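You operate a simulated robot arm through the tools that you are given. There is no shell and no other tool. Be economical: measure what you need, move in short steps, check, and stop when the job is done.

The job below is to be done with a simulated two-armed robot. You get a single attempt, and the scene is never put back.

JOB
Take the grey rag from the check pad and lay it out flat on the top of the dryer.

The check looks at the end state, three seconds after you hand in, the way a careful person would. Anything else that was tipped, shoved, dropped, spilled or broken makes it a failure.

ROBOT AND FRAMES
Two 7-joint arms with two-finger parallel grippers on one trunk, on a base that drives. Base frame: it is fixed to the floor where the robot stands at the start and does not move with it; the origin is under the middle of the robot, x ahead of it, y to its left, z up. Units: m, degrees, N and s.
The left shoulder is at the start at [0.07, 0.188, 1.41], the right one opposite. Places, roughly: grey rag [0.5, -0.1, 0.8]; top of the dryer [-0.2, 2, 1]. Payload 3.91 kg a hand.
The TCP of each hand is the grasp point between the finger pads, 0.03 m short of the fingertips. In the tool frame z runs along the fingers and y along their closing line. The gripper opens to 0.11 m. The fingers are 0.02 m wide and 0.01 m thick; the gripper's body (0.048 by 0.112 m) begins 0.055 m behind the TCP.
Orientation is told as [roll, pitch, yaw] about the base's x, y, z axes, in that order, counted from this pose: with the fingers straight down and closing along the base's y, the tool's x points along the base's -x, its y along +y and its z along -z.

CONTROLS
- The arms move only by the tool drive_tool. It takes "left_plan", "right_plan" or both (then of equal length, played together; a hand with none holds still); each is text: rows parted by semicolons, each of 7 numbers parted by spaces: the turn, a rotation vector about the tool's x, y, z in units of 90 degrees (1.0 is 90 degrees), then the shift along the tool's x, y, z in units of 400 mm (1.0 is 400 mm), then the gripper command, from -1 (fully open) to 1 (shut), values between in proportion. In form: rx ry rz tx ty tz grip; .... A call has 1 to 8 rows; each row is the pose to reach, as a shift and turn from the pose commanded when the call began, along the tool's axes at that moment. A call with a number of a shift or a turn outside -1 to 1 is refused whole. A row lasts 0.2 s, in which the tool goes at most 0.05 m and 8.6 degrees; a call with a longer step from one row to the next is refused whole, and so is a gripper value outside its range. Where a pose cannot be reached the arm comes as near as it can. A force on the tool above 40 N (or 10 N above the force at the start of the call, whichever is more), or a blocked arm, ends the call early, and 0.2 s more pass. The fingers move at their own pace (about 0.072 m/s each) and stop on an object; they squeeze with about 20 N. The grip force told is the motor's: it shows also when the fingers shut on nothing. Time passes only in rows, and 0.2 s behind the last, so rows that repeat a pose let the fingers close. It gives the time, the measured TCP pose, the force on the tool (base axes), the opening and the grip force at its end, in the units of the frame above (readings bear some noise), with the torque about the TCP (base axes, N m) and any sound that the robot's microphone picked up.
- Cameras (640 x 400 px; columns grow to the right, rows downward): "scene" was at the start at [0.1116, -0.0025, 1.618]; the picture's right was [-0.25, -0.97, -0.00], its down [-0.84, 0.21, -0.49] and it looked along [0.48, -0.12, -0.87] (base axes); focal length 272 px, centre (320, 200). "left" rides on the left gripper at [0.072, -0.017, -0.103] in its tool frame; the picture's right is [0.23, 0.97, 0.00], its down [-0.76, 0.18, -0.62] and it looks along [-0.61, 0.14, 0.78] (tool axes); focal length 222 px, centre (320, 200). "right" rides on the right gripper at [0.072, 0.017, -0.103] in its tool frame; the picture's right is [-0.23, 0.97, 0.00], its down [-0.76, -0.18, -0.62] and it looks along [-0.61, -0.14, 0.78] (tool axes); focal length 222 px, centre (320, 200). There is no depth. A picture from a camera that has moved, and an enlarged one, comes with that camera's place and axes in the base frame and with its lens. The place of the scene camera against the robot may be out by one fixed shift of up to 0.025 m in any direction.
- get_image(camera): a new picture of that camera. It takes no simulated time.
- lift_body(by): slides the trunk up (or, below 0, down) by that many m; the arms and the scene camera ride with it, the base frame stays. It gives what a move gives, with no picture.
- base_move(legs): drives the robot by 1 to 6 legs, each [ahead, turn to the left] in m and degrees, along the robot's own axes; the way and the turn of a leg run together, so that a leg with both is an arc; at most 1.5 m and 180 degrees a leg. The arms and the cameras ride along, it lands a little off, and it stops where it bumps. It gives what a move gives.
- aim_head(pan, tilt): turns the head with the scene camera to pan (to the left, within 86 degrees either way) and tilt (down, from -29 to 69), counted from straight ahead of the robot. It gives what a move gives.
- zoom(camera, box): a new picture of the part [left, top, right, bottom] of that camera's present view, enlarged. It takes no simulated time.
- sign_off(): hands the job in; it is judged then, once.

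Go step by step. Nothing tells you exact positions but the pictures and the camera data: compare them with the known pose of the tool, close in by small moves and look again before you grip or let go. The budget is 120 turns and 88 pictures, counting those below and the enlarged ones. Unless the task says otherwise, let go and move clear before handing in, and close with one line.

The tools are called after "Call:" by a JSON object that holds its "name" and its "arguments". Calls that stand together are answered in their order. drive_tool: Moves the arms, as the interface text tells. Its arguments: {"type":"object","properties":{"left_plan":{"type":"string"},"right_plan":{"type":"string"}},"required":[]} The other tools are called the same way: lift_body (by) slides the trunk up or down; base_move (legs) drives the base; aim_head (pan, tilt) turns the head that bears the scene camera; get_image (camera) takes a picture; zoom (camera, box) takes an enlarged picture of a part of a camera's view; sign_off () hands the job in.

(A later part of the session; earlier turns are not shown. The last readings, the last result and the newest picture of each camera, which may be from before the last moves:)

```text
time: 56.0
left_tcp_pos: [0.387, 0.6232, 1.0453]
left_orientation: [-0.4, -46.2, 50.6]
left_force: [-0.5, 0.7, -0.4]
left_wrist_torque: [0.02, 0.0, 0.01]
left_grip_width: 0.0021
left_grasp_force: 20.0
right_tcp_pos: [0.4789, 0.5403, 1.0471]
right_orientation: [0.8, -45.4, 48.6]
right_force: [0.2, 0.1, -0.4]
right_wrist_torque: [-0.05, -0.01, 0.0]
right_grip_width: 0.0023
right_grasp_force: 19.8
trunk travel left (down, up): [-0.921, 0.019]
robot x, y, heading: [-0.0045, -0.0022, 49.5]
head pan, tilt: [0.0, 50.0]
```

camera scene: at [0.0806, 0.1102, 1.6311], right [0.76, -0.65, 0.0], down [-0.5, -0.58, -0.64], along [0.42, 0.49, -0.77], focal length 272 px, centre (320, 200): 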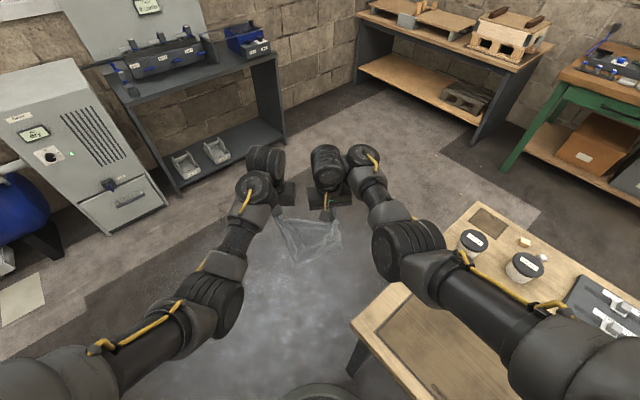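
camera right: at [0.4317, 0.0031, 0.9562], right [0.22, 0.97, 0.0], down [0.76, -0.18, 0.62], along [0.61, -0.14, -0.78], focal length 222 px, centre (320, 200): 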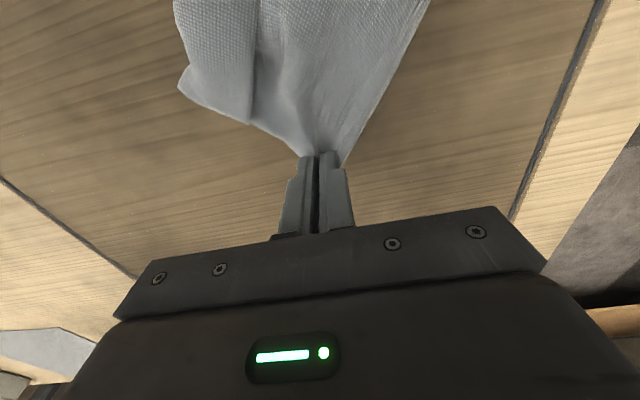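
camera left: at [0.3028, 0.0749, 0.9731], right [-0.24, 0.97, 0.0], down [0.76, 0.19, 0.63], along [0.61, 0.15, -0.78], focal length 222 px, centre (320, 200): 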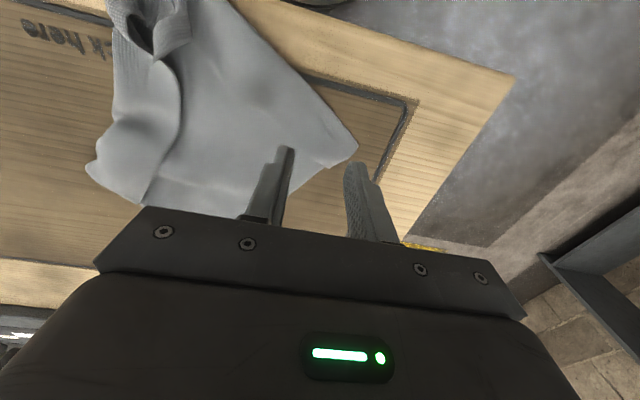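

That works well: height 1.046 with good reach. Raise another 3 cm, spread the hands to tension the edge, and raise the trunk its last bit.

Call:
{"name": "drive_tool", "arguments": {"left_plan": "0 0 0 -0.025 0 -0.025 1;0 0 0 -0.05 0.01 -0.05 1;0 0 0 -0.055 0.01 -0.055 1", "right_plan": "0 0 0 -0.025 -0.03 -0.025 1;0 0 0 -0.05 -0.06 -0.05 1;0 0 0 -0.055 -0.075 -0.055 1"}}

Call:
{"name": "lift_body", "arguments": {"by": 0.018}}

Call:
{"name": "base_move", "arguments": {"legs": [[0, 44.8]]}}

Call:
{"name": "aim_head", "arguments": {"pan": 0, "tilt": 35}}

Call:
{"name": "get_image", "arguments": {"camera": "scene"}}

```text
time: 56.8
left_tcp_pos: [0.3848, 0.6261, 1.0746]
left_orientation: [-0.4, -46.2, 50.8]
left_force: [0.5, -0.1, 0.0]
left_wrist_torque: [0.01, -0.01, 0.01]
left_grip_width: 0.002
left_grasp_force: 20.1
right_tcp_pos: [0.5022, 0.5206, 1.0771]
right_orientation: [0.8, -45.3, 48.7]
right_force: [0.0, 0.8, -0.2]
right_wrist_torque: [-0.01, 0.01, -0.03]
right_grip_width: 0.0026
right_grasp_force: 19.9
trunk travel left (down, up): [-0.921, 0.019]
robot x, y, heading: [-0.0006, 0.0019, 49.4]
head pan, tilt: [0.0, 50.0]
```

```text
time: 57.4
left_tcp_pos: [0.3843, 0.6258, 1.0949]
left_orientation: [-0.4, -46.1, 50.7]
left_force: [-0.6, 0.9, -0.4]
left_wrist_torque: [0.05, -0.02, 0.0]
left_grip_width: 0.0021
left_grasp_force: 19.8
right_tcp_pos: [0.5027, 0.5195, 1.0957]
right_orientation: [0.9, -45.3, 48.7]
right_force: [-0.1, -0.2, -0.1]
right_wrist_torque: [-0.02, -0.01, -0.05]
right_grip_width: 0.0028
right_grasp_force: 19.6
trunk travel left (down, up): [-0.939, 0.001]
robot x, y, heading: [-0.0006, -0.0023, 49.3]
head pan, tilt: [0.0, 50.0]
```

```text
time: 59.9
left_tcp_pos: [-0.1747, 0.7127, 1.0945]
left_orientation: [-0.4, -46.1, 96.0]
left_force: [0.6, 0.0, -0.8]
left_wrist_torque: [0.01, -0.03, -0.07]
left_grip_width: 0.0023
left_grasp_force: 19.8
right_tcp_pos: [-0.0147, 0.7229, 1.0944]
right_orientation: [0.9, -45.3, 94.0]
right_force: [-0.1, 0.1, 0.0]
right_wrist_torque: [0.01, 0.01, -0.03]
right_grip_width: 0.0025
right_grasp_force: 19.8
trunk travel left (down, up): [-0.939, 0.001]
robot x, y, heading: [0.0022, 0.0004, 94.8]
head pan, tilt: [0.0, 50.0]
```

```text
time: 60.6
left_tcp_pos: [-0.1751, 0.7128, 1.0934]
left_orientation: [-0.5, -46.2, 96.1]
left_force: [0.4, 0.5, 0.9]
left_wrist_torque: [0.02, -0.01, -0.04]
left_grip_width: 0.0022
left_grasp_force: 20.1
right_tcp_pos: [-0.0147, 0.7221, 1.0957]
right_orientation: [0.7, -45.4, 94.1]
right_force: [-0.1, -0.1, -0.7]
right_wrist_torque: [0.06, 0.03, -0.05]
right_grip_width: 0.0026
right_grasp_force: 19.8
trunk travel left (down, up): [-0.939, 0.001]
robot x, y, heading: [0.0013, -0.0008, 95.0]
head pan, tilt: [0.0, 35.0]
```

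```text
24 pictures are left
camera scene: at [-0.0145, 0.1518, 1.6708], right [1.0, 0.08, 0.0], down [0.05, -0.57, -0.82], along [-0.07, 0.82, -0.57], focal length 272 px, centre (320, 200)
```

scene: 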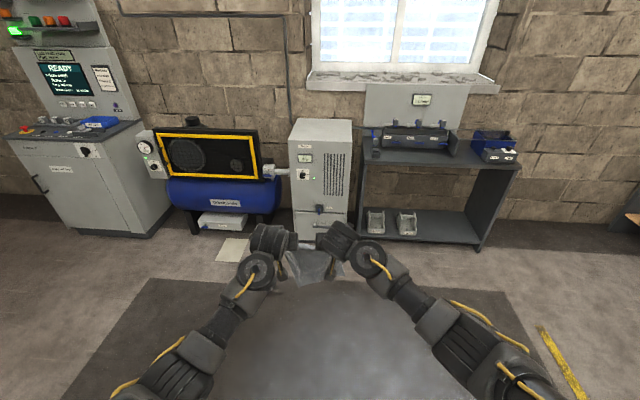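

The path to the dryer is clear. Driving 0.85 m ahead, then measuring the dryer top closer.

Call:
{"name": "base_move", "arguments": {"legs": [[0.85, 0]]}}

Call:
{"name": "get_image", "arguments": {"camera": "scene"}}

```text
time: 65.1
left_tcp_pos: [-0.2431, 1.5506, 1.0938]
left_orientation: [-0.4, -46.1, 95.9]
left_force: [-0.3, 0.1, -0.7]
left_wrist_torque: [0.01, 0.01, -0.01]
left_grip_width: 0.0019
left_grasp_force: 19.9
right_tcp_pos: [-0.0841, 1.561, 1.0958]
right_orientation: [0.9, -45.3, 94.0]
right_force: [-0.5, 0.4, -1.3]
right_wrist_torque: [0.01, 0.05, 0.0]
right_grip_width: 0.0024
right_grasp_force: 20.3
trunk travel left (down, up): [-0.939, 0.001]
robot x, y, heading: [-0.0691, 0.8369, 94.9]
head pan, tilt: [0.0, 35.0]
```

```text
23 pictures are left
camera scene: at [-0.0833, 0.9897, 1.671], right [1.0, 0.08, 0.0], down [0.05, -0.57, -0.82], along [-0.07, 0.82, -0.57], focal length 272 px, centre (320, 200)
```

scene: 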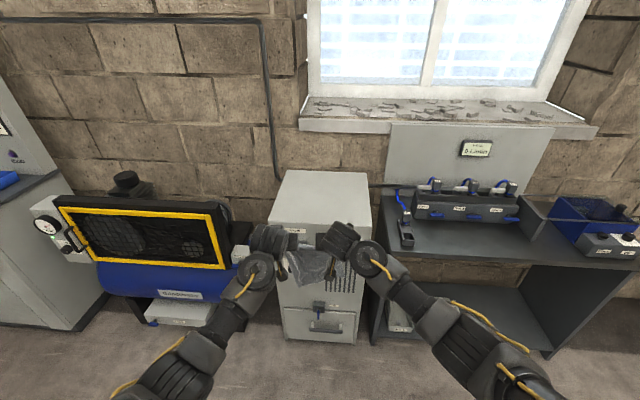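

Zooming on the dryer top for a precise measurement.

Call:
{"name": "zoom", "arguments": {"camera": "scene", "box": [230, 150, 410, 290]}}

```text
2.86 times, centred on (320, 220) of scene
camera zoom: at [-0.0833, 0.9897, 1.671], right [1.0, 0.08, 0.0], down [0.05, -0.57, -0.82], along [-0.07, 0.82, -0.57], focal length 779 px, centre (320, 143)
```

zoom: 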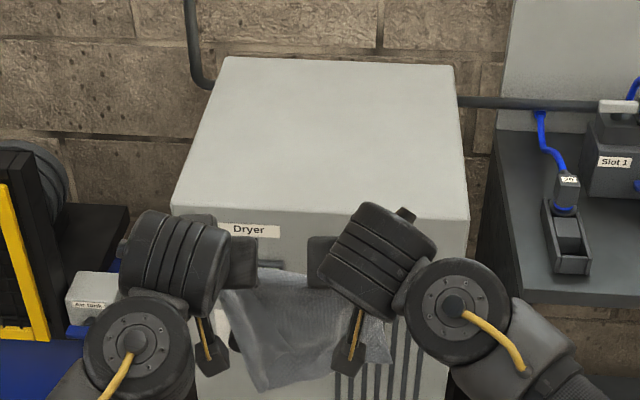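

The dryer top is about x -0.35..0.06, y 1.82..2.26, z ≈0.967; the rag hangs as a nice sheet. I'll turn 3° right and drive so the hands come over the top, pulling the rag over the front edge.

Call:
{"name": "base_move", "arguments": {"legs": [[0, -3], [0.36, 0]]}}

Call:
{"name": "get_image", "arguments": {"camera": "scene"}}

```text
time: 67.8
left_tcp_pos: [-0.2169, 1.9192, 1.0947]
left_orientation: [-0.5, -46.1, 93.0]
left_force: [-0.2, 0.9, 0.7]
left_wrist_torque: [0.03, 0.01, -0.03]
left_grip_width: 0.0019
left_grasp_force: 19.5
right_tcp_pos: [-0.0573, 1.9209, 1.0956]
right_orientation: [0.9, -45.5, 91.0]
right_force: [0.1, 0.1, 0.5]
right_wrist_torque: [0.05, 0.01, -0.01]
right_grip_width: 0.0024
right_grasp_force: 19.8
trunk travel left (down, up): [-0.939, 0.001]
robot x, y, heading: [-0.083, 1.1966, 91.6]
head pan, tilt: [0.0, 35.0]
```

```text
21 pictures are left
camera scene: at [-0.0868, 1.3494, 1.6711], right [1.0, 0.03, 0.0], down [0.02, -0.57, -0.82], along [-0.02, 0.82, -0.57], focal length 272 px, centre (320, 200)
```

scene: 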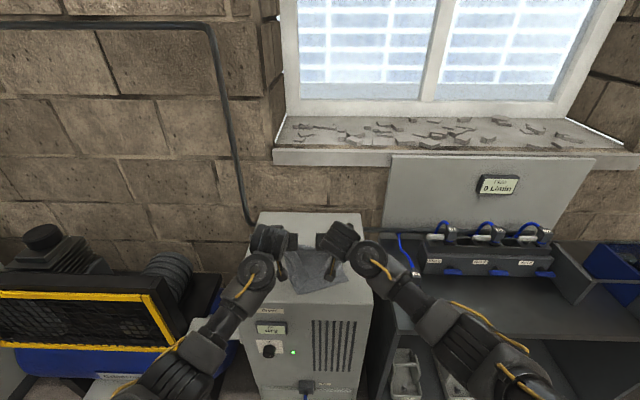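

The hands are over the dryer with the rag draping on the front. A closer look.

Call:
{"name": "aim_head", "arguments": {"pan": 0, "tilt": 55}}

Call:
{"name": "zoom", "arguments": {"camera": "scene", "box": [220, 60, 440, 240]}}

```text
time: 68.7
left_tcp_pos: [-0.2163, 1.92, 1.0951]
left_orientation: [-0.4, -46.1, 93.0]
left_force: [-0.2, -0.3, -0.1]
left_wrist_torque: [-0.01, 0.0, -0.05]
left_grip_width: 0.0018
left_grasp_force: 19.5
right_tcp_pos: [-0.0573, 1.9232, 1.0957]
right_orientation: [0.8, -45.3, 91.0]
right_force: [-0.4, -0.9, -0.6]
right_wrist_torque: [0.0, 0.02, -0.03]
right_grip_width: 0.0025
right_grasp_force: 19.7
trunk travel left (down, up): [-0.939, 0.001]
robot x, y, heading: [-0.0791, 1.2007, 91.7]
head pan, tilt: [0.0, 55.0]
```

```text
2.22 times, centred on (330, 150) of scene
camera zoom: at [-0.0864, 1.336, 1.6426], right [1.0, 0.03, 0.0], down [0.02, -0.82, -0.57], along [-0.02, 0.57, -0.82], focal length 606 px, centre (298, 311)
```

zoom: 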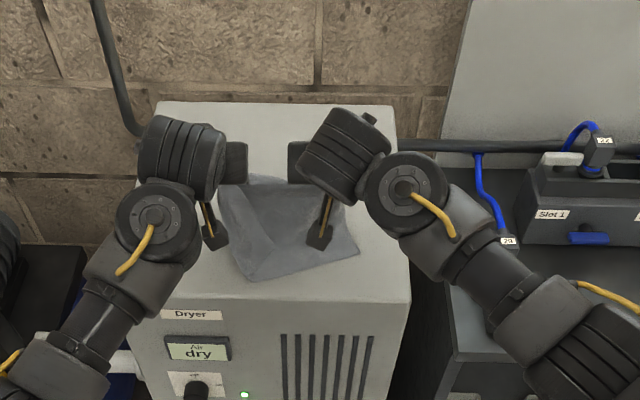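

The rag already rests on the dryer top. I'll lower the hands about 5 cm and then pull it further back across the top.

Call:
{"name": "drive_tool", "arguments": {"left_plan": "0 0 0 0.04 0 0.04 1;0 0 0 0.08 0 0.08 1;0 0 0 0.1 0 0.1 1;0 0 0 0.1 0 0.1 1", "right_plan": "0 0 0 0.04 0 0.04 1;0 0 0 0.08 0 0.08 1;0 0 0 0.1 0 0.1 1;0 0 0 0.1 0 0.1 1"}}

Call:
{"name": "base_move", "arguments": {"legs": [[0.16, 0]]}}

Call:
{"name": "zoom", "arguments": {"camera": "scene", "box": [230, 100, 430, 240]}}

```text
time: 69.7
left_tcp_pos: [-0.2154, 1.9213, 1.0355]
left_orientation: [-0.4, -46.1, 93.1]
left_force: [-0.2, -0.1, 0.9]
left_wrist_torque: [0.02, 0.0, -0.07]
left_grip_width: 0.002
left_grasp_force: 19.4
right_tcp_pos: [-0.0586, 1.9212, 1.0381]
right_orientation: [0.8, -45.3, 91.1]
right_force: [-0.2, 0.1, 0.3]
right_wrist_torque: [0.0, 0.01, -0.02]
right_grip_width: 0.0026
right_grasp_force: 19.6
trunk travel left (down, up): [-0.939, 0.001]
robot x, y, heading: [-0.0822, 1.1972, 91.6]
head pan, tilt: [0.0, 55.0]
```

```text
time: 71.1
left_tcp_pos: [-0.2227, 2.0836, 1.0373]
left_orientation: [-0.4, -46.3, 93.2]
left_force: [-0.3, 0.1, 0.3]
left_wrist_torque: [0.02, 0.04, -0.02]
left_grip_width: 0.0019
left_grasp_force: 20.0
right_tcp_pos: [-0.0639, 2.0842, 1.0405]
right_orientation: [0.8, -45.4, 91.1]
right_force: [-0.1, -0.5, 0.1]
right_wrist_torque: [0.01, -0.01, 0.0]
right_grip_width: 0.0023
right_grasp_force: 20.1
trunk travel left (down, up): [-0.939, 0.001]
robot x, y, heading: [-0.0861, 1.364, 91.7]
head pan, tilt: [0.0, 55.0]
```

```text
2.86 times, centred on (330, 170) of scene
camera zoom: at [-0.0916, 1.4965, 1.643], right [1.0, 0.03, 0.0], down [0.03, -0.82, -0.58], along [-0.02, 0.57, -0.82], focal length 779 px, centre (291, 286)
```

zoom: 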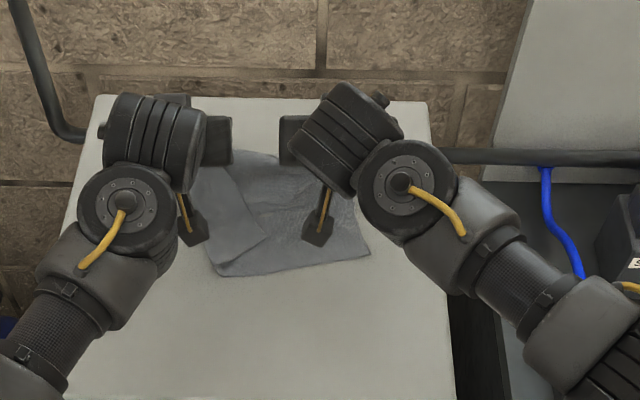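

The rag lies on the dryer but about 13 cm is visible, so a flap is still folded over. I'll set it down here, then open the fold. Lowering until light contact.

Call:
{"name": "drive_tool", "arguments": {"left_plan": "0 0 0 0.018 0 0.018 1;0 0 0 0.036 0 0.036 1;0 0 0 0.054 0 0.054 1;0 0 0 0.072 0 0.072 1;0 0 0 0.085 0 0.085 1", "right_plan": "0 0 0 0.018 0 0.018 1;0 0 0 0.036 0 0.036 1;0 0 0 0.054 0 0.054 1;0 0 0 0.072 0 0.072 1;0 0 0 0.085 0 0.085 1"}}

Call:
{"name": "get_image", "arguments": {"camera": "right"}}

```text
time: 72.3
left_tcp_pos: [-0.222, 2.0875, 0.9887]
left_orientation: [-0.5, -46.1, 93.0]
left_force: [1.1, 0.4, 0.5]
left_wrist_torque: [-0.02, -0.03, 0.01]
left_grip_width: 0.0019
left_grasp_force: 20.4
right_tcp_pos: [-0.0653, 2.0868, 0.9906]
right_orientation: [0.8, -45.3, 91.1]
right_force: [0.2, 0.5, 1.6]
right_wrist_torque: [0.01, -0.01, -0.03]
right_grip_width: 0.0026
right_grasp_force: 20.5
trunk travel left (down, up): [-0.939, 0.001]
robot x, y, heading: [-0.0796, 1.3617, 91.9]
head pan, tilt: [0.0, 55.0]
```

```text
18 pictures are left
camera right: at [-0.0789, 1.9611, 1.0115], right [-0.98, 0.13, 0.17], down [0.18, 0.1, 0.98], along [0.11, 0.99, -0.12], focal length 222 px, centre (320, 200)
```

right: 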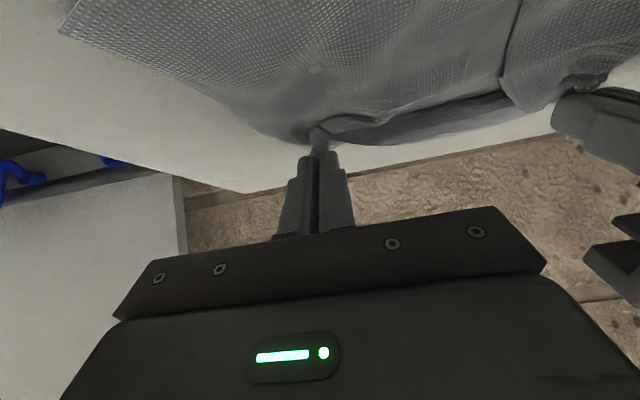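

Not yet in contact; lowering a further bit.

Call:
{"name": "drive_tool", "arguments": {"left_plan": "0 0 0 0.01 0 0.01 1;0 0 0 0.02 0 0.02 1;0 0 0 0.03 0 0.03 1;0 0 0 0.04 0 0.04 1", "right_plan": "0 0 0 0.01 0 0.01 1;0 0 0 0.02 0 0.02 1;0 0 0 0.03 0 0.03 1;0 0 0 0.04 0 0.04 1"}}

```text
time: 73.5
left_tcp_pos: [-0.219, 2.0898, 0.9803]
left_orientation: [-1.0, -47.8, 93.4]
left_force: [-0.2, -4.5, 19.5]
left_wrist_torque: [0.14, -0.01, -0.03]
left_grip_width: 0.002
left_grasp_force: 20.9
right_tcp_pos: [-0.0672, 2.0892, 0.9799]
right_orientation: [1.7, -46.6, 90.4]
right_force: [1.3, -5.2, 22.4]
right_wrist_torque: [0.06, 0.0, -0.01]
right_grip_width: 0.0025
right_grasp_force: 20.1
trunk travel left (down, up): [-0.939, 0.001]
robot x, y, heading: [-0.0856, 1.3668, 91.9]
head pan, tilt: [0.0, 55.0]
stopped in row 4 (left hand): the force on the tool passed its limit (the readings are from after the stop); the commanded pose is now the measured one
```

Contact at TCP 0.980, so the dryer top is ≈0.957. Releasing, then raising and backing the hands away.

Call:
{"name": "drive_tool", "arguments": {"left_plan": "0 0 0 -0.008 0 -0.008 1;0 0 0 -0.008 0 -0.008 0.5;0 0 0 -0.008 0 -0.008 0.3;0 0 0 -0.06 0 -0.06 0.3;0 0 0 -0.13 0.02 -0.13 0.3;0 0 0 -0.1 0.06 -0.2 0.3;0 0 0 -0.05 0.12 -0.25 0.3;0 0 0 0 0.18 -0.3 0.3", "right_plan": "0 0 0 -0.008 0 -0.008 1;0 0 0 -0.008 0 -0.008 0.5;0 0 0 -0.008 0 -0.008 0.3;0 0 0 -0.06 0 -0.06 0.3;0 0 0 -0.13 -0.02 -0.13 0.3;0 0 0 -0.1 -0.06 -0.2 0.3;0 0 0 -0.05 -0.12 -0.25 0.3;0 0 0 0 -0.18 -0.3 0.3"}}

Call:
{"name": "zoom", "arguments": {"camera": "scene", "box": [230, 100, 430, 240]}}

```text
time: 75.3
left_tcp_pos: [-0.2888, 1.9956, 1.0555]
left_orientation: [-0.8, -47.2, 93.3]
left_force: [0.4, -0.4, -0.3]
left_wrist_torque: [-0.01, 0.02, -0.03]
left_grip_width: 0.0384
left_grasp_force: 0.1
right_tcp_pos: [0.0083, 2.0023, 1.0584]
right_orientation: [1.2, -46.0, 90.8]
right_force: [-0.1, -0.3, 0.4]
right_wrist_torque: [-0.04, 0.01, 0.01]
right_grip_width: 0.0383
right_grasp_force: 0.1
trunk travel left (down, up): [-0.939, 0.001]
robot x, y, heading: [-0.0815, 1.3628, 92.0]
head pan, tilt: [0.0, 55.0]
```

```text
2.86 times, centred on (330, 170) of scene
camera zoom: at [-0.0915, 1.4968, 1.643], right [1.0, 0.03, 0.0], down [0.03, -0.82, -0.58], along [-0.02, 0.57, -0.82], focal length 779 px, centre (291, 286)
```

zoom: 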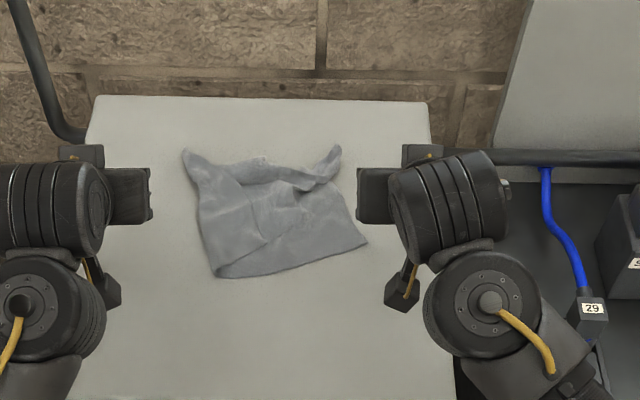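

A clear view; zooming in tight to understand the layers.

Call:
{"name": "zoom", "arguments": {"camera": "scene", "box": [280, 142, 368, 202]}}

```text
6.67 times, centred on (324, 172) of scene
camera zoom: at [-0.0915, 1.4968, 1.643], right [1.0, 0.03, 0.0], down [0.03, -0.82, -0.58], along [-0.02, 0.57, -0.82], focal length 1817 px, centre (293, 387)
```

zoom: 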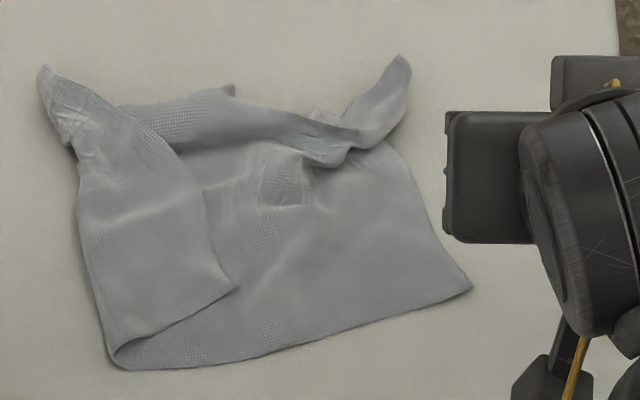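

I now read it: far "horns" are the corners I held; the opposite short edge is the near one, with its right corner at (-0.014, 2.024) and its left corner on a flap folded over to (-0.125, 2.022), plus a crosswise pleat. I'll open the flap with the left hand first: move above its tip and check.

Call:
{"name": "drive_tool", "arguments": {"left_plan": "0 0 0 0 -0.1 0 0.364;0 0 0 0 -0.2 0 0.364;0 0 0 0 -0.3 0.01 0.364;0 0 0 0.02 -0.346 0.06 0.364;0 0 0 0.069 -0.346 0.108 0.364;0 0 0 0.069 -0.346 0.108 0.364"}}

Call:
{"name": "get_image", "arguments": {"camera": "left"}}

```text
time: 76.7
left_tcp_pos: [-0.152, 2.0193, 1.0068]
left_orientation: [-0.8, -47.1, 93.5]
left_force: [-0.3, -0.2, 0.6]
left_wrist_torque: [0.0, -0.03, 0.0]
left_grip_width: 0.0351
left_grasp_force: 0.1
right_tcp_pos: [0.0084, 2.0065, 1.0567]
right_orientation: [1.2, -46.1, 90.8]
right_force: [-0.1, -0.7, 0.0]
right_wrist_torque: [0.01, 0.03, 0.02]
right_grip_width: 0.0385
right_grasp_force: 0.1
trunk travel left (down, up): [-0.939, 0.001]
robot x, y, heading: [-0.0883, 1.36, 91.9]
head pan, tilt: [0.0, 55.0]
```

```text
15 pictures are left
camera left: at [-0.1283, 1.8961, 1.0249], right [-0.96, -0.2, -0.18], down [-0.19, 0.05, 0.98], along [-0.19, 0.98, -0.09], focal length 222 px, centre (320, 200)
```

left: 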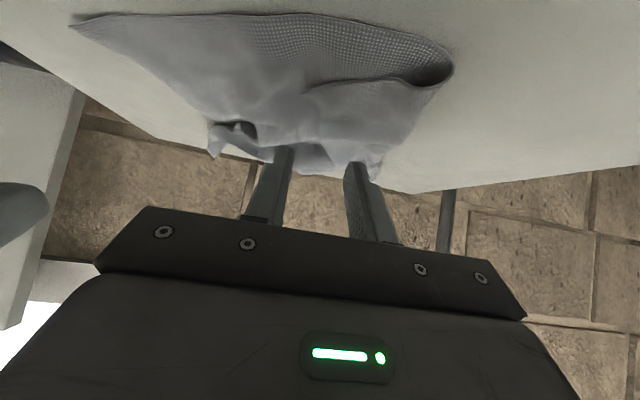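

The flap tip is about 2.5 cm nearer than aimed; I'll correct, go down and close on it.

Call:
{"name": "drive_tool", "arguments": {"left_plan": "0 0 0 0.044 -0.005 -0.044 0.364;0 0 0 0.075 -0.005 -0.012 0.364;0 0 0 0.09 -0.005 0.003 0.364;0 0 0 0.09 -0.005 0.003 0.7;0 0 0 0.09 -0.005 0.003 1;0 0 0 0.09 -0.005 0.003 1;0 0 0 0.06 -0.005 -0.027 1"}}

Call:
{"name": "get_image", "arguments": {"camera": "left"}}

```text
time: 78.3
left_tcp_pos: [-0.149, 1.9956, 0.9956]
left_orientation: [-0.7, -47.0, 93.3]
left_force: [0.8, 0.2, -0.1]
left_wrist_torque: [0.0, 0.01, 0.0]
left_grip_width: 0.0021
left_grasp_force: 20.3
right_tcp_pos: [0.0094, 2.0061, 1.0559]
right_orientation: [1.2, -45.9, 90.8]
right_force: [0.0, -0.8, 0.5]
right_wrist_torque: [0.0, 0.0, 0.01]
right_grip_width: 0.0386
right_grasp_force: 0.0
trunk travel left (down, up): [-0.939, 0.001]
robot x, y, heading: [-0.0881, 1.3644, 91.6]
head pan, tilt: [0.0, 55.0]
```

```text
14 pictures are left
camera left: at [-0.1247, 1.8723, 1.0133], right [-0.96, -0.2, -0.17], down [-0.19, 0.05, 0.98], along [-0.19, 0.98, -0.09], focal length 222 px, centre (320, 200)
```

left: 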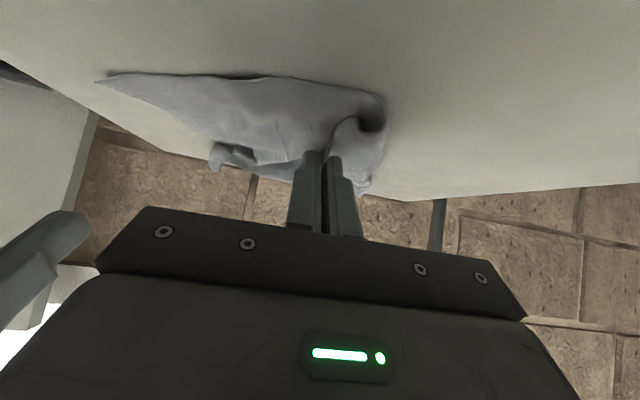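

The flap is pinched. I'll carry it over to the left and down, and bring the right hand above the right near corner.

Call:
{"name": "drive_tool", "arguments": {"left_plan": "0 0 0 -0.05 0.02 -0.05 1;0 0 0 -0.06 0.08 -0.08 1;0 0 0 -0.05 0.14 -0.08 1;0 0 0 -0.01 0.19 -0.04 1;0 0 0 0.03 0.195 0.0 1;0 0 0 0.03 0.195 0.0 1;0 0 0 0.03 0.195 0.0 1;0 0 0 0.03 0.195 0.0 1", "right_plan": "0 0 0 0 0 0 0.364;0 0 0 0 0 0 0.364;0 0 0 0 0 0 0.364;0 0 0 0.01 0.07 -0.01 0.364;0 0 0 0.012 0.154 -0.012 0.364;0 0 0 0.07 0.154 0.046 0.364;0 0 0 0.11 0.154 0.086 0.364;0 0 0 0.11 0.154 0.086 0.364"}}

Call:
{"name": "get_image", "arguments": {"camera": "right"}}

```text
time: 80.1
left_tcp_pos: [-0.2257, 1.9838, 0.9848]
left_orientation: [-0.8, -47.0, 93.4]
left_force: [-0.1, 0.8, 0.4]
left_wrist_torque: [0.02, -0.02, -0.05]
left_grip_width: 0.0022
left_grasp_force: 20.2
right_tcp_pos: [-0.0519, 1.9995, 1.0]
right_orientation: [1.3, -46.0, 90.7]
right_force: [0.1, 0.8, -0.9]
right_wrist_torque: [0.02, 0.02, -0.03]
right_grip_width: 0.0352
right_grasp_force: 0.1
trunk travel left (down, up): [-0.939, 0.001]
robot x, y, heading: [-0.0876, 1.3636, 91.7]
head pan, tilt: [0.0, 55.0]
```

```text
13 pictures are left
camera right: at [-0.0664, 1.8732, 1.0204], right [-0.98, 0.13, 0.18], down [0.19, 0.09, 0.98], along [0.11, 0.99, -0.11], focal length 222 px, centre (320, 200)
```

right: 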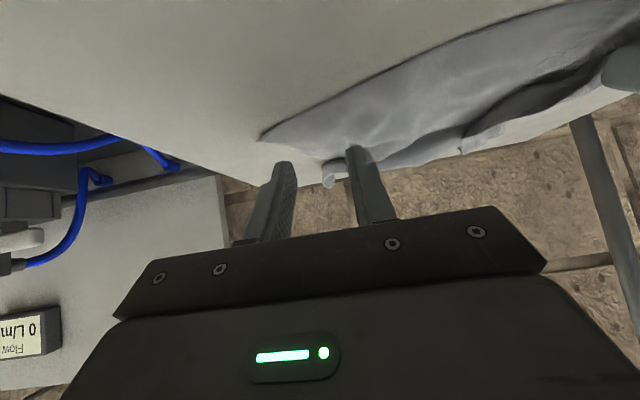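

The right hand lines up with the near-right corner (-0.022, 2.004). Down and close.

Call:
{"name": "drive_tool", "arguments": {"right_plan": "0 0 0 0.02 0.005 0.02 0.364;0 0 0 0.037 0.005 0.037 0.364;0 0 0 0.037 0.005 0.037 0.364;0 0 0 0.037 0.005 0.037 0.7;0 0 0 0.037 0.005 0.037 1;0 0 0 0.037 0.005 0.037 1;0 0 0 0.015 0.005 0.015 1"}}

Call:
{"name": "zoom", "arguments": {"camera": "scene", "box": [250, 120, 400, 220]}}

```text
time: 81.7
left_tcp_pos: [-0.2247, 1.9831, 0.984]
left_orientation: [-0.8, -47.0, 93.4]
left_force: [-0.5, -0.3, 0.0]
left_wrist_torque: [0.01, 0.04, 0.02]
left_grip_width: 0.002
left_grasp_force: 20.0
right_tcp_pos: [-0.0548, 1.9982, 0.9908]
right_orientation: [1.3, -45.8, 90.8]
right_force: [-0.3, 1.0, -0.1]
right_wrist_torque: [0.01, -0.01, 0.02]
right_grip_width: 0.0001
right_grasp_force: 19.7
trunk travel left (down, up): [-0.939, 0.001]
robot x, y, heading: [-0.0834, 1.3653, 91.7]
head pan, tilt: [0.0, 55.0]
```

```text
4.00 times, centred on (325, 170) of scene
camera zoom: at [-0.0919, 1.5, 1.6426], right [1.0, 0.03, 0.0], down [0.03, -0.82, -0.57], along [-0.02, 0.57, -0.82], focal length 1090 px, centre (300, 320)
```

zoom: 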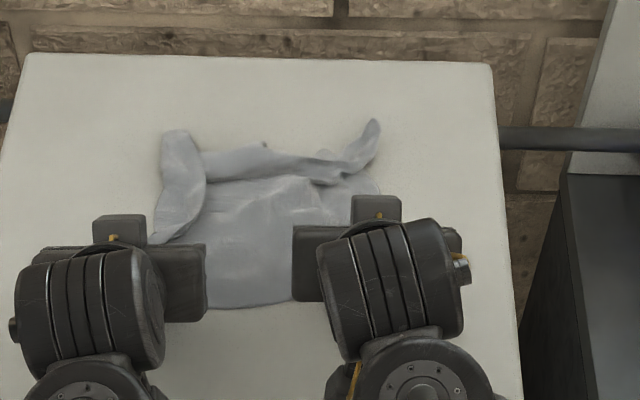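

The right closed on nothing. Retrying with a wider opening, slightly further in and firmer.

Call:
{"name": "drive_tool", "arguments": {"right_plan": "0 0 0 -0.01 0.02 -0.01 0.18;0 0 0 -0.01 0.025 0.0 0.18;0 0 0 0.008 0.025 0.026 0.18;0 0 0 0.017 0.025 0.035 0.18;0 0 0 0.017 0.025 0.035 0.5;0 0 0 0.017 0.025 0.035 1;0 0 0 0.017 0.025 0.035 1;0 0 0 0.017 0.025 0.035 1"}}

```text
time: 83.5
left_tcp_pos: [-0.2254, 1.9809, 0.9865]
left_orientation: [-0.7, -47.1, 93.5]
left_force: [-0.2, 0.4, -0.3]
left_wrist_torque: [0.01, 0.0, -0.03]
left_grip_width: 0.0019
left_grasp_force: 20.0
right_tcp_pos: [-0.0659, 2.0039, 0.98]
right_orientation: [1.4, -46.0, 90.8]
right_force: [-1.0, 1.5, 9.8]
right_wrist_torque: [0.17, 0.05, 0.02]
right_grip_width: 0.0028
right_grasp_force: 21.0
trunk travel left (down, up): [-0.939, 0.001]
robot x, y, heading: [-0.0885, 1.3622, 91.7]
head pan, tilt: [0.0, 55.0]
```

Both near corners are held (2.0 and 2.8 mm). Pulling them toward me and slightly apart to draw out the pleat.

Call:
{"name": "drive_tool", "arguments": {"left_plan": "0 0 0 0.0 0 -0.03 1;0 0 0 0.03 0.01 -0.06 1;0 0 0 0.055 0.02 -0.085 1;0 0 0 0.08 0.03 -0.11 1;0 0 0 0.105 0.035 -0.135 1;0 0 0 0.13 0.035 -0.16 1;0 0 0 0.145 0.035 -0.172 1;0 0 0 0.145 0.035 -0.172 1", "right_plan": "0 0 0 0.0 0 -0.035 1;0 0 0 0.035 -0.005 -0.07 1;0 0 0 0.07 -0.01 -0.105 1;0 0 0 0.1 -0.015 -0.135 1;0 0 0 0.13 -0.015 -0.165 1;0 0 0 0.16 -0.015 -0.195 1;0 0 0 0.18 -0.015 -0.215 1;0 0 0 0.18 -0.015 -0.215 1"}}

Call:
{"name": "zoom", "arguments": {"camera": "scene", "box": [250, 120, 410, 230]}}

```text
time: 85.3
left_tcp_pos: [-0.2343, 1.8928, 0.9899]
left_orientation: [-0.7, -47.0, 93.3]
left_force: [17.0, -1.6, 0.6]
left_wrist_torque: [-0.01, -0.53, -0.29]
left_grip_width: 0.0023
left_grasp_force: 19.8
right_tcp_pos: [-0.0576, 1.8918, 0.9854]
right_orientation: [1.2, -46.0, 90.7]
right_force: [-17.3, 1.5, -0.3]
right_wrist_torque: [0.07, 0.42, 0.13]
right_grip_width: 0.0031
right_grasp_force: 20.2
trunk travel left (down, up): [-0.939, 0.001]
robot x, y, heading: [-0.085, 1.364, 91.8]
head pan, tilt: [0.0, 55.0]
```

```text
3.64 times, centred on (330, 175) of scene
camera zoom: at [-0.0916, 1.5006, 1.6426], right [1.0, 0.03, 0.0], down [0.03, -0.82, -0.57], along [-0.02, 0.57, -0.82], focal length 991 px, centre (284, 291)
```

zoom: 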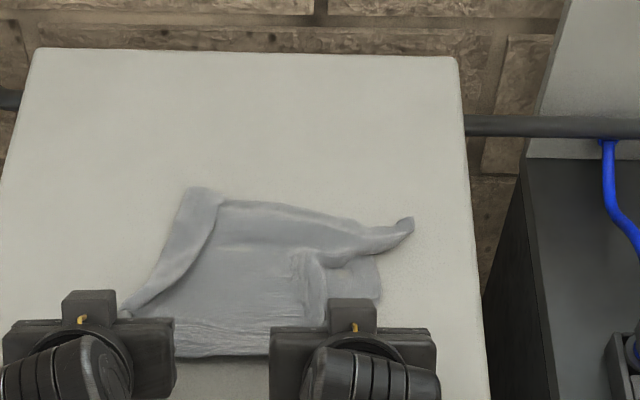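

The near edge is now straight and taut; the left strip and right far horn are still folded. Keeping the left hand on its corner as anchor, I'll release the right, and bring it to the right far horn (≈(0.0, 2.035)).

Call:
{"name": "drive_tool", "arguments": {"left_plan": "0 0 0 0.006 -0.015 0.006 1;0 0 0 0.012 -0.015 0.012 1;0 0 0 0.012 -0.015 0.012 1;0 0 0 0.012 -0.015 0.012 1;0 0 0 0.012 -0.015 0.012 1;0 0 0 0.012 -0.015 0.012 1;0 0 0 0.012 -0.015 0.012 1;0 0 0 0.012 -0.015 0.012 1", "right_plan": "0 0 0 0.009 0.015 0.009 1;0 0 0 0.009 0.015 0.009 0.3;0 0 0 0.009 0.015 0.009 0;0 0 0 -0.07 0 -0.07 0;0 0 0 -0.14 -0.04 -0.02 0;0 0 0 -0.22 -0.085 0.05 0;0 0 0 -0.29 -0.1315 0.114 0;0 0 0 -0.25 -0.1315 0.154 0"}}

Call:
{"name": "get_image", "arguments": {"camera": "right"}}

```text
time: 87.1
left_tcp_pos: [-0.2285, 1.8929, 0.9832]
left_orientation: [-0.8, -47.0, 93.3]
left_force: [-0.5, 0.4, 0.7]
left_wrist_torque: [-0.01, 0.04, 0.03]
left_grip_width: 0.0022
left_grasp_force: 19.7
right_tcp_pos: [0.015, 2.0152, 1.016]
right_orientation: [-1.0, -46.5, 91.6]
right_force: [0.6, -0.2, 0.4]
right_wrist_torque: [0.03, 0.0, 0.01]
right_grip_width: 0.0551
right_grasp_force: 0.0
trunk travel left (down, up): [-0.939, 0.001]
robot x, y, heading: [-0.0876, 1.3664, 91.8]
head pan, tilt: [0.0, 55.0]
```

```text
10 pictures are left
camera right: at [-0.0013, 1.8884, 1.0336], right [-0.98, 0.14, 0.15], down [0.17, 0.07, 0.98], along [0.13, 0.99, -0.1], focal length 222 px, centre (320, 200)
```

right: 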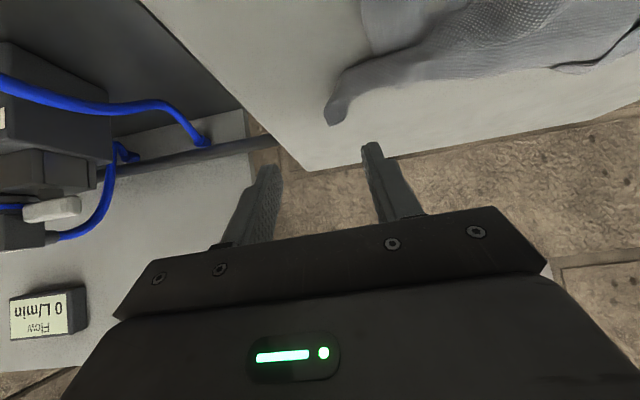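

The horn points away from me and sits just left of the grip centre. Straddling it, closing, and then pulling it away from the anchored left corner.

Call:
{"name": "drive_tool", "arguments": {"right_plan": "0 0 0 0.037 0.0525 -0.037 0;0 0 0 0.075 0.0525 0.0 0;0 0 0 0.1 0.0525 0.026 0;0 0 0 0.1 0.0525 0.026 0.5;0 0 0 0.1 0.0525 0.026 1;0 0 0 0.1 0.0525 0.026 1;0 0 0 0.1 0.0525 0.026 1;0 0 0 0.085 0.0525 0.011 1"}}

Call:
{"name": "drive_tool", "arguments": {"right_plan": "0 0 0 -0.035 0 0.025 1;0 0 0 -0.07 0.01 0.06 1;0 0 0 -0.105 0.02 0.095 1;0 0 0 -0.13 0.03 0.12 1;0 0 0 -0.15 0.035 0.14 1;0 0 0 -0.15 0.035 0.14 1"}}

Call:
{"name": "zoom", "arguments": {"camera": "scene", "box": [250, 110, 410, 220]}}

```text
time: 89.1
left_tcp_pos: [-0.2286, 1.892, 0.9832]
left_orientation: [-0.7, -46.9, 93.4]
left_force: [0.2, 0.4, -0.2]
left_wrist_torque: [0.0, -0.02, -0.01]
left_grip_width: 0.0022
left_grasp_force: 19.6
right_tcp_pos: [0.0167, 1.9937, 0.9814]
right_orientation: [-4.7, -46.5, 93.8]
right_force: [-0.1, 0.4, -0.2]
right_wrist_torque: [0.0, -0.01, -0.04]
right_grip_width: 0.0013
right_grasp_force: 20.0
trunk travel left (down, up): [-0.939, 0.001]
robot x, y, heading: [-0.0857, 1.3635, 91.6]
head pan, tilt: [0.0, 55.0]
stopped in row 8 (right hand): the arm was blocked; the commanded pose is now the measured one
```

```text
time: 90.5
left_tcp_pos: [-0.2285, 1.892, 0.9828]
left_orientation: [-0.8, -47.0, 93.2]
left_force: [0.1, 0.8, 0.1]
left_wrist_torque: [-0.02, -0.03, -0.03]
left_grip_width: 0.0025
left_grasp_force: 20.5
right_tcp_pos: [-0.0008, 2.0776, 0.9864]
right_orientation: [-4.4, -46.5, 93.6]
right_force: [-1.2, -0.6, 0.0]
right_wrist_torque: [-0.03, 0.01, 0.06]
right_grip_width: 0.0014
right_grasp_force: 19.8
trunk travel left (down, up): [-0.939, 0.001]
robot x, y, heading: [-0.0848, 1.364, 91.9]
head pan, tilt: [0.0, 55.0]
```

```text
3.64 times, centred on (330, 165) of scene
camera zoom: at [-0.0917, 1.4996, 1.6427], right [1.0, 0.03, 0.0], down [0.03, -0.82, -0.57], along [-0.02, 0.57, -0.82], focal length 991 px, centre (284, 327)
```

zoom: 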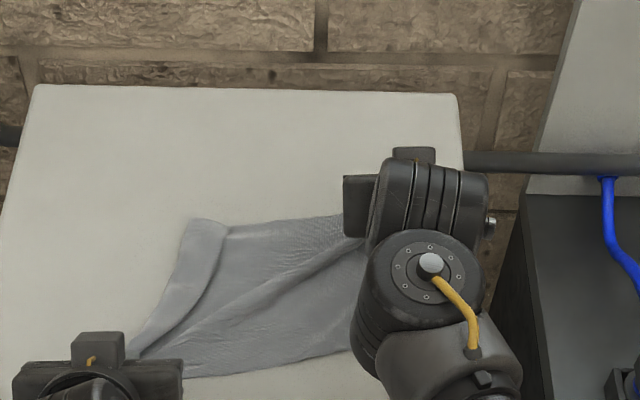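

That pulled the diagonal out almost taut. Now, with the right hand as anchor on the far-right corner, I'll release the left and bring it to the folded strip's far end (≈(-0.165, 2.06)).

Call:
{"name": "drive_tool", "arguments": {"left_plan": "0 0 0 0.004 0 0.004 0.5;0 0 0 0.004 0 0.004 0.2;0 0 0 -0.05 0 -0.05 0.3;0 0 0 -0.09 -0.02 -0.09 0.4;0 0 0 -0.158 -0.07 -0.018 0.6;0 0 0 -0.229 -0.12 0.053 0.636;0 0 0 -0.291 -0.16 0.115 0.636;0 0 0 -0.306 -0.18 0.2 0.636"}}

Call:
{"name": "get_image", "arguments": {"camera": "left"}}

```text
time: 92.5
left_tcp_pos: [-0.2424, 2.0456, 0.9998]
left_orientation: [8.3, -47.0, 89.5]
left_force: [-0.5, -0.1, -0.4]
left_wrist_torque: [-0.01, 0.01, -0.02]
left_grip_width: 0.0199
left_grasp_force: 0.0
right_tcp_pos: [-0.0006, 2.0776, 0.986]
right_orientation: [-4.5, -46.4, 93.6]
right_force: [-1.1, 0.4, 1.0]
right_wrist_torque: [0.02, 0.05, 0.03]
right_grip_width: 0.0015
right_grasp_force: 20.2
trunk travel left (down, up): [-0.939, 0.001]
robot x, y, heading: [-0.087, 1.3649, 91.9]
head pan, tilt: [0.0, 55.0]
stopped in row 8 (left hand): the arm was blocked; the commanded pose is now the measured one
```

```text
8 pictures are left
camera left: at [-0.2114, 1.9227, 1.0161], right [-0.97, -0.25, -0.07], down [-0.09, 0.05, 1.0], along [-0.24, 0.97, -0.07], focal length 222 px, centre (320, 200)
```

left: 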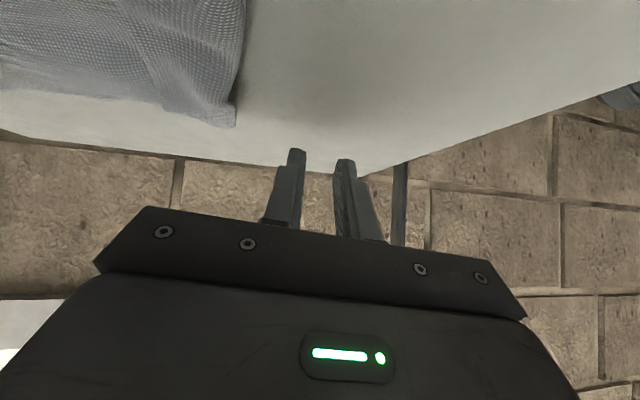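

The left arm was blocked sideways, probably against the right arm. I'll release the right hand gently and back it off to the right first.

Call:
{"name": "drive_tool", "arguments": {"right_plan": "0 0 0 0.006 0 0.006 0.6;0 0 0 0.006 0 0.006 0.2;0 0 0 -0.04 0 -0.04 0.2;0 0 0 -0.09 -0.02 -0.09 0.2;0 0 0 -0.06 -0.06 -0.15 0.2;0 0 0 0.0 -0.1 -0.21 0.2;0 0 0 0.06 -0.13 -0.27 0.2;0 0 0 0.1 -0.15 -0.31 0.2"}}

Call:
{"name": "zoom", "arguments": {"camera": "scene", "box": [260, 125, 380, 205]}}

```text
time: 94.3
left_tcp_pos: [-0.24, 2.0436, 1.0002]
left_orientation: [8.2, -47.1, 89.4]
left_force: [-0.7, -0.8, 0.7]
left_wrist_torque: [0.0, 0.0, -0.03]
left_grip_width: 0.0203
left_grasp_force: 0.1
right_tcp_pos: [0.0602, 1.9593, 1.0461]
right_orientation: [-4.4, -46.4, 93.5]
right_force: [-0.1, -0.7, 0.5]
right_wrist_torque: [0.01, 0.04, 0.0]
right_grip_width: 0.0438
right_grasp_force: 0.0
trunk travel left (down, up): [-0.939, 0.001]
robot x, y, heading: [-0.0869, 1.3661, 91.6]
head pan, tilt: [0.0, 55.0]
```

```text
5.00 times, centred on (320, 165) of scene
camera zoom: at [-0.0909, 1.4992, 1.6427], right [1.0, 0.03, 0.0], down [0.03, -0.82, -0.57], along [-0.02, 0.57, -0.82], focal length 1363 px, centre (320, 375)
```

zoom: 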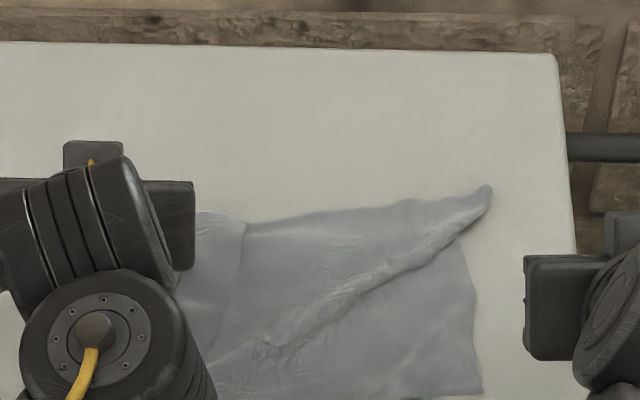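

Good progress: the rag is now mostly flat with a folded strip on the left, a soft diagonal ridge and the far-right horn. With the right hand out of the way, I'll straighten the left hand and pinch the folded strip near its far end.

Call:
{"name": "drive_tool", "arguments": {"left_plan": "0.02 0 -0.01 -0.02 -0.05 -0.03 0.636;0.045 0 -0.02 -0.02 -0.11 -0.03 0.636;0.068 0 -0.029 0.0 -0.18 -0.03 0.636;0.068 0 -0.029 0.036 -0.182 -0.0205 0.636;0.068 0 -0.029 0.053 -0.182 -0.003 0.636;0.068 0 -0.029 0.06 -0.182 0.003 0.636;0.068 0 -0.029 0.06 -0.182 0.003 1;0.068 0 -0.029 0.06 -0.182 0.003 1"}}

```text
time: 96.3
left_tcp_pos: [-0.2378, 2.0518, 0.9771]
left_orientation: [7.7, -49.0, 89.4]
left_force: [7.2, -3.5, 10.2]
left_wrist_torque: [0.15, -0.24, -0.09]
left_grip_width: 0.0003
left_grasp_force: 20.3
right_tcp_pos: [0.057, 1.9581, 1.0466]
right_orientation: [-4.6, -46.4, 93.7]
right_force: [0.4, -0.3, -0.5]
right_wrist_torque: [-0.01, -0.03, -0.04]
right_grip_width: 0.0441
right_grasp_force: 0.2
trunk travel left (down, up): [-0.939, 0.001]
robot x, y, heading: [-0.0841, 1.3681, 91.6]
head pan, tilt: [0.0, 55.0]
stopped in row 8 (left hand): the arm was blocked; the commanded pose is now the measured one
```

The left hand does not move sideways from there. I'll back it up and toward me first, then go sideways.

Call:
{"name": "drive_tool", "arguments": {"left_plan": "0 0 0 -0.046 0 -0.043 0.9;0 0 0 -0.092 0 -0.086 0.636;0 0 0 -0.04 0 -0.14 0.636;0 0 0 0.01 0 -0.197 0.636;0.02 0 -0.01 0.01 -0.05 -0.197 0.636;0.045 0 -0.02 0.01 -0.1 -0.197 0.636;0.068 0 -0.029 0.01 -0.15 -0.197 0.636;0.068 0 -0.029 0.01 -0.18 -0.197 0.636"}}

Call:
{"name": "get_image", "arguments": {"camera": "scene"}}

```text
time: 98.1
left_tcp_pos: [-0.2494, 2.0248, 1.0248]
left_orientation: [10.3, -51.6, 87.6]
left_force: [1.0, -0.6, -0.2]
left_wrist_torque: [0.0, 0.01, -0.02]
left_grip_width: 0.0198
left_grasp_force: 0.1
right_tcp_pos: [0.0582, 1.9598, 1.0449]
right_orientation: [-4.5, -46.4, 93.6]
right_force: [-0.3, -0.2, -0.1]
right_wrist_torque: [0.0, 0.03, 0.01]
right_grip_width: 0.0441
right_grasp_force: 0.0
trunk travel left (down, up): [-0.939, 0.001]
robot x, y, heading: [-0.0863, 1.3651, 91.7]
head pan, tilt: [0.0, 55.0]
stopped in row 8 (left hand): the arm was blocked; the commanded pose is now the measured one
```

```text
6 pictures are left
camera scene: at [-0.0911, 1.5006, 1.6426], right [1.0, 0.03, 0.0], down [0.02, -0.82, -0.57], along [-0.02, 0.57, -0.82], focal length 272 px, centre (320, 200)
```

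scene: 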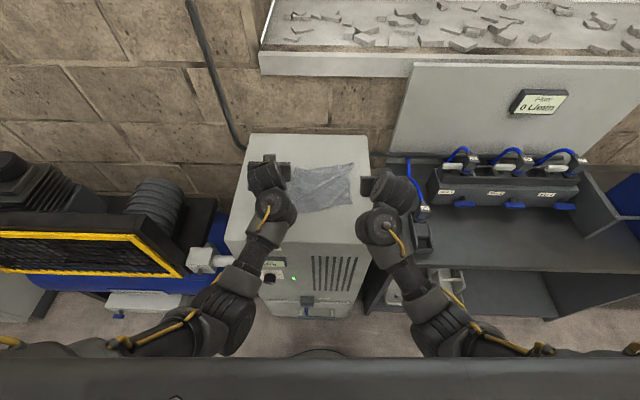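

The rag looks largely spread. The left arm seems to be in a bad joint posture, so I'll return it out to the left with its orientation restored, which should free it.

Call:
{"name": "drive_tool", "arguments": {"left_plan": "0 0 0 -0.02 0.04 -0.02 0.5;0.02 0.015 -0.01 -0.04 0.08 -0.05 0.5;0.045 0.03 -0.025 -0.05 0.1 -0.07 0.5;0.073 0.049 -0.04 -0.04 0.11 -0.1 0.5;0.073 0.049 -0.04 -0.03 0.11 -0.13 0.5;0.073 0.049 -0.04 -0.03 0.11 -0.13 0.5"}}

```text
time: 99.5
left_tcp_pos: [-0.2815, 1.9867, 1.0699]
left_orientation: [-1.1, -47.3, 93.9]
left_force: [0.3, 1.2, 0.9]
left_wrist_torque: [-0.03, -0.01, -0.02]
left_grip_width: 0.0276
left_grasp_force: 0.0
right_tcp_pos: [0.058, 1.9601, 1.0458]
right_orientation: [-4.4, -46.3, 93.6]
right_force: [-0.3, 0.0, 0.0]
right_wrist_torque: [-0.02, -0.02, 0.0]
right_grip_width: 0.0441
right_grasp_force: 0.1
trunk travel left (down, up): [-0.939, 0.001]
robot x, y, heading: [-0.0809, 1.3663, 91.7]
head pan, tilt: [0.0, 55.0]
```

The left hand is free again. One detailed look at the rag.

Call:
{"name": "zoom", "arguments": {"camera": "scene", "box": [265, 145, 377, 225]}}

```text
5.00 times, centred on (321, 185) of scene
camera zoom: at [-0.091, 1.5006, 1.6426], right [1.0, 0.03, 0.0], down [0.02, -0.82, -0.57], along [-0.02, 0.57, -0.82], focal length 1363 px, centre (315, 275)
```

zoom: 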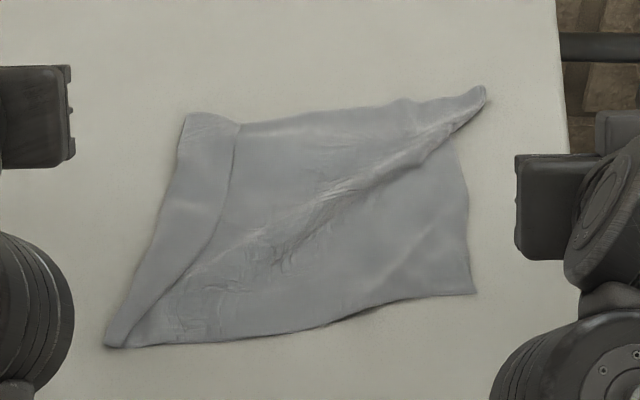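

The outline is clear: two corners remain to be drawn out. The near-right corner must move about 10 cm toward me, and the far-left (flap) corner about 9 cm away and 4 cm left. First the near-right corner with the right hand.

Call:
{"name": "drive_tool", "arguments": {"right_plan": "0 0 0 0 0.1 0 0.18;-0.02 0 0 0 0.2 0 0.18;-0.04 0 0 0.03 0.236 0.025 0.18;-0.05 0 0 0.07 0.236 0.065 0.18;-0.05 0 0 0.1 0.236 0.092 0.18;-0.05 0 0 0.116 0.236 0.106 0.18;-0.05 0 0 0.116 0.236 0.106 0.6;-0.05 0 0 0.116 0.236 0.106 1"}}

Call:
{"name": "drive_tool", "arguments": {"right_plan": "0 0 0 0 0 0 1;0 0 0 0 0 0 1"}}

```text
time: 101.3
left_tcp_pos: [-0.2831, 1.9836, 1.0723]
left_orientation: [-1.2, -47.6, 94.0]
left_force: [0.7, -1.1, -1.1]
left_wrist_torque: [0.0, -0.03, 0.06]
left_grip_width: 0.0274
left_grasp_force: 0.1
right_tcp_pos: [-0.0023, 1.9658, 0.979]
right_orientation: [-5.1, -47.7, 96.7]
right_force: [-7.9, 5.3, 36.2]
right_wrist_torque: [0.7, 0.23, 0.16]
right_grip_width: 0.0
right_grasp_force: 20.1
trunk travel left (down, up): [-0.939, 0.001]
robot x, y, heading: [-0.0823, 1.3613, 92.0]
head pan, tilt: [0.0, 55.0]
```

```text
time: 101.9
left_tcp_pos: [-0.2832, 1.984, 1.0726]
left_orientation: [-1.3, -47.6, 94.0]
left_force: [0.1, -0.7, -0.2]
left_wrist_torque: [0.0, -0.02, 0.0]
left_grip_width: 0.0277
left_grasp_force: 0.0
right_tcp_pos: [-0.0013, 1.9657, 0.9774]
right_orientation: [-5.0, -47.8, 96.5]
right_force: [-5.4, 8.9, 43.0]
right_wrist_torque: [0.93, 0.2, 0.1]
right_grip_width: 0.0
right_grasp_force: 19.6
trunk travel left (down, up): [-0.939, 0.001]
robot x, y, heading: [-0.083, 1.3632, 91.6]
head pan, tilt: [0.0, 55.0]
```

The right hand shows the same sideways sticking and closed beside the rag. Raising it and restoring its orientation as I did with the left.

Call:
{"name": "drive_tool", "arguments": {"right_plan": "0 0 0 -0.04 0 -0.04 0.6;-0.005 0.005 0.01 -0.08 -0.02 -0.08 0.18;-0.012 0.012 0.025 -0.12 -0.05 -0.12 0.18;-0.021 0.02 0.043 -0.12 -0.07 -0.15 0.18;-0.021 0.02 0.043 -0.12 -0.07 -0.15 0.18"}}

```text
time: 103.1
left_tcp_pos: [-0.2837, 1.9864, 1.0719]
left_orientation: [-1.2, -47.4, 93.9]
left_force: [-0.3, 1.0, 0.7]
left_wrist_torque: [0.01, 0.04, -0.01]
left_grip_width: 0.0276
left_grasp_force: 0.1
right_tcp_pos: [0.0064, 1.9472, 1.0452]
right_orientation: [4.2, -43.8, 89.0]
right_force: [-0.7, -0.5, -0.7]
right_wrist_torque: [-0.01, -0.03, 0.03]
right_grip_width: 0.0451
right_grasp_force: 0.1
trunk travel left (down, up): [-0.939, 0.001]
robot x, y, heading: [-0.085, 1.3628, 91.8]
head pan, tilt: [0.0, 55.0]
```

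It's free again. Moving sideways at height first.

Call:
{"name": "drive_tool", "arguments": {"right_plan": "0 0 0 0 0.05 0.02 0.18;0 0 0 0 0.088 0.04 0.18;0 0 0 0.03 0.088 0.08 0.18;0 0 0 0.05 0.088 0.1 0.18;0 0 0 0.05 0.088 0.1 0.18"}}

```text
time: 104.5
left_tcp_pos: [-0.2809, 1.9865, 1.07]
left_orientation: [-1.1, -47.4, 93.8]
left_force: [0.1, -0.6, -0.2]
left_wrist_torque: [-0.01, -0.02, 0.02]
left_grip_width: 0.0276
left_grasp_force: 0.0
right_tcp_pos: [0.018, 1.9727, 1.0]
right_orientation: [-2.7, -44.9, 92.4]
right_force: [-1.3, -0.3, 0.2]
right_wrist_torque: [-0.01, 0.01, 0.02]
right_grip_width: 0.0451
right_grasp_force: 0.0
trunk travel left (down, up): [-0.939, 0.001]
robot x, y, heading: [-0.0853, 1.3644, 91.8]
head pan, tilt: [0.0, 55.0]
stopped in row 5 (right hand): the arm was blocked; the commanded pose is now the measured one
```

Sideways arm motion sticks in this posture, so I'll get the sideways shift by turning the base about 5° left instead.

Call:
{"name": "base_move", "arguments": {"legs": [[0, 4.8]]}}

```text
time: 105.4
left_tcp_pos: [-0.3314, 1.9688, 1.071]
left_orientation: [-1.0, -47.3, 98.5]
left_force: [0.0, 0.2, 0.0]
left_wrist_torque: [0.0, 0.03, 0.01]
left_grip_width: 0.0274
left_grasp_force: 0.0
right_tcp_pos: [-0.0318, 1.9786, 0.9994]
right_orientation: [-2.5, -44.9, 97.0]
right_force: [0.5, 0.2, -0.1]
right_wrist_torque: [-0.02, 0.04, 0.04]
right_grip_width: 0.0453
right_grasp_force: 0.1
trunk travel left (down, up): [-0.939, 0.001]
robot x, y, heading: [-0.0817, 1.3598, 96.5]
head pan, tilt: [0.0, 55.0]
```

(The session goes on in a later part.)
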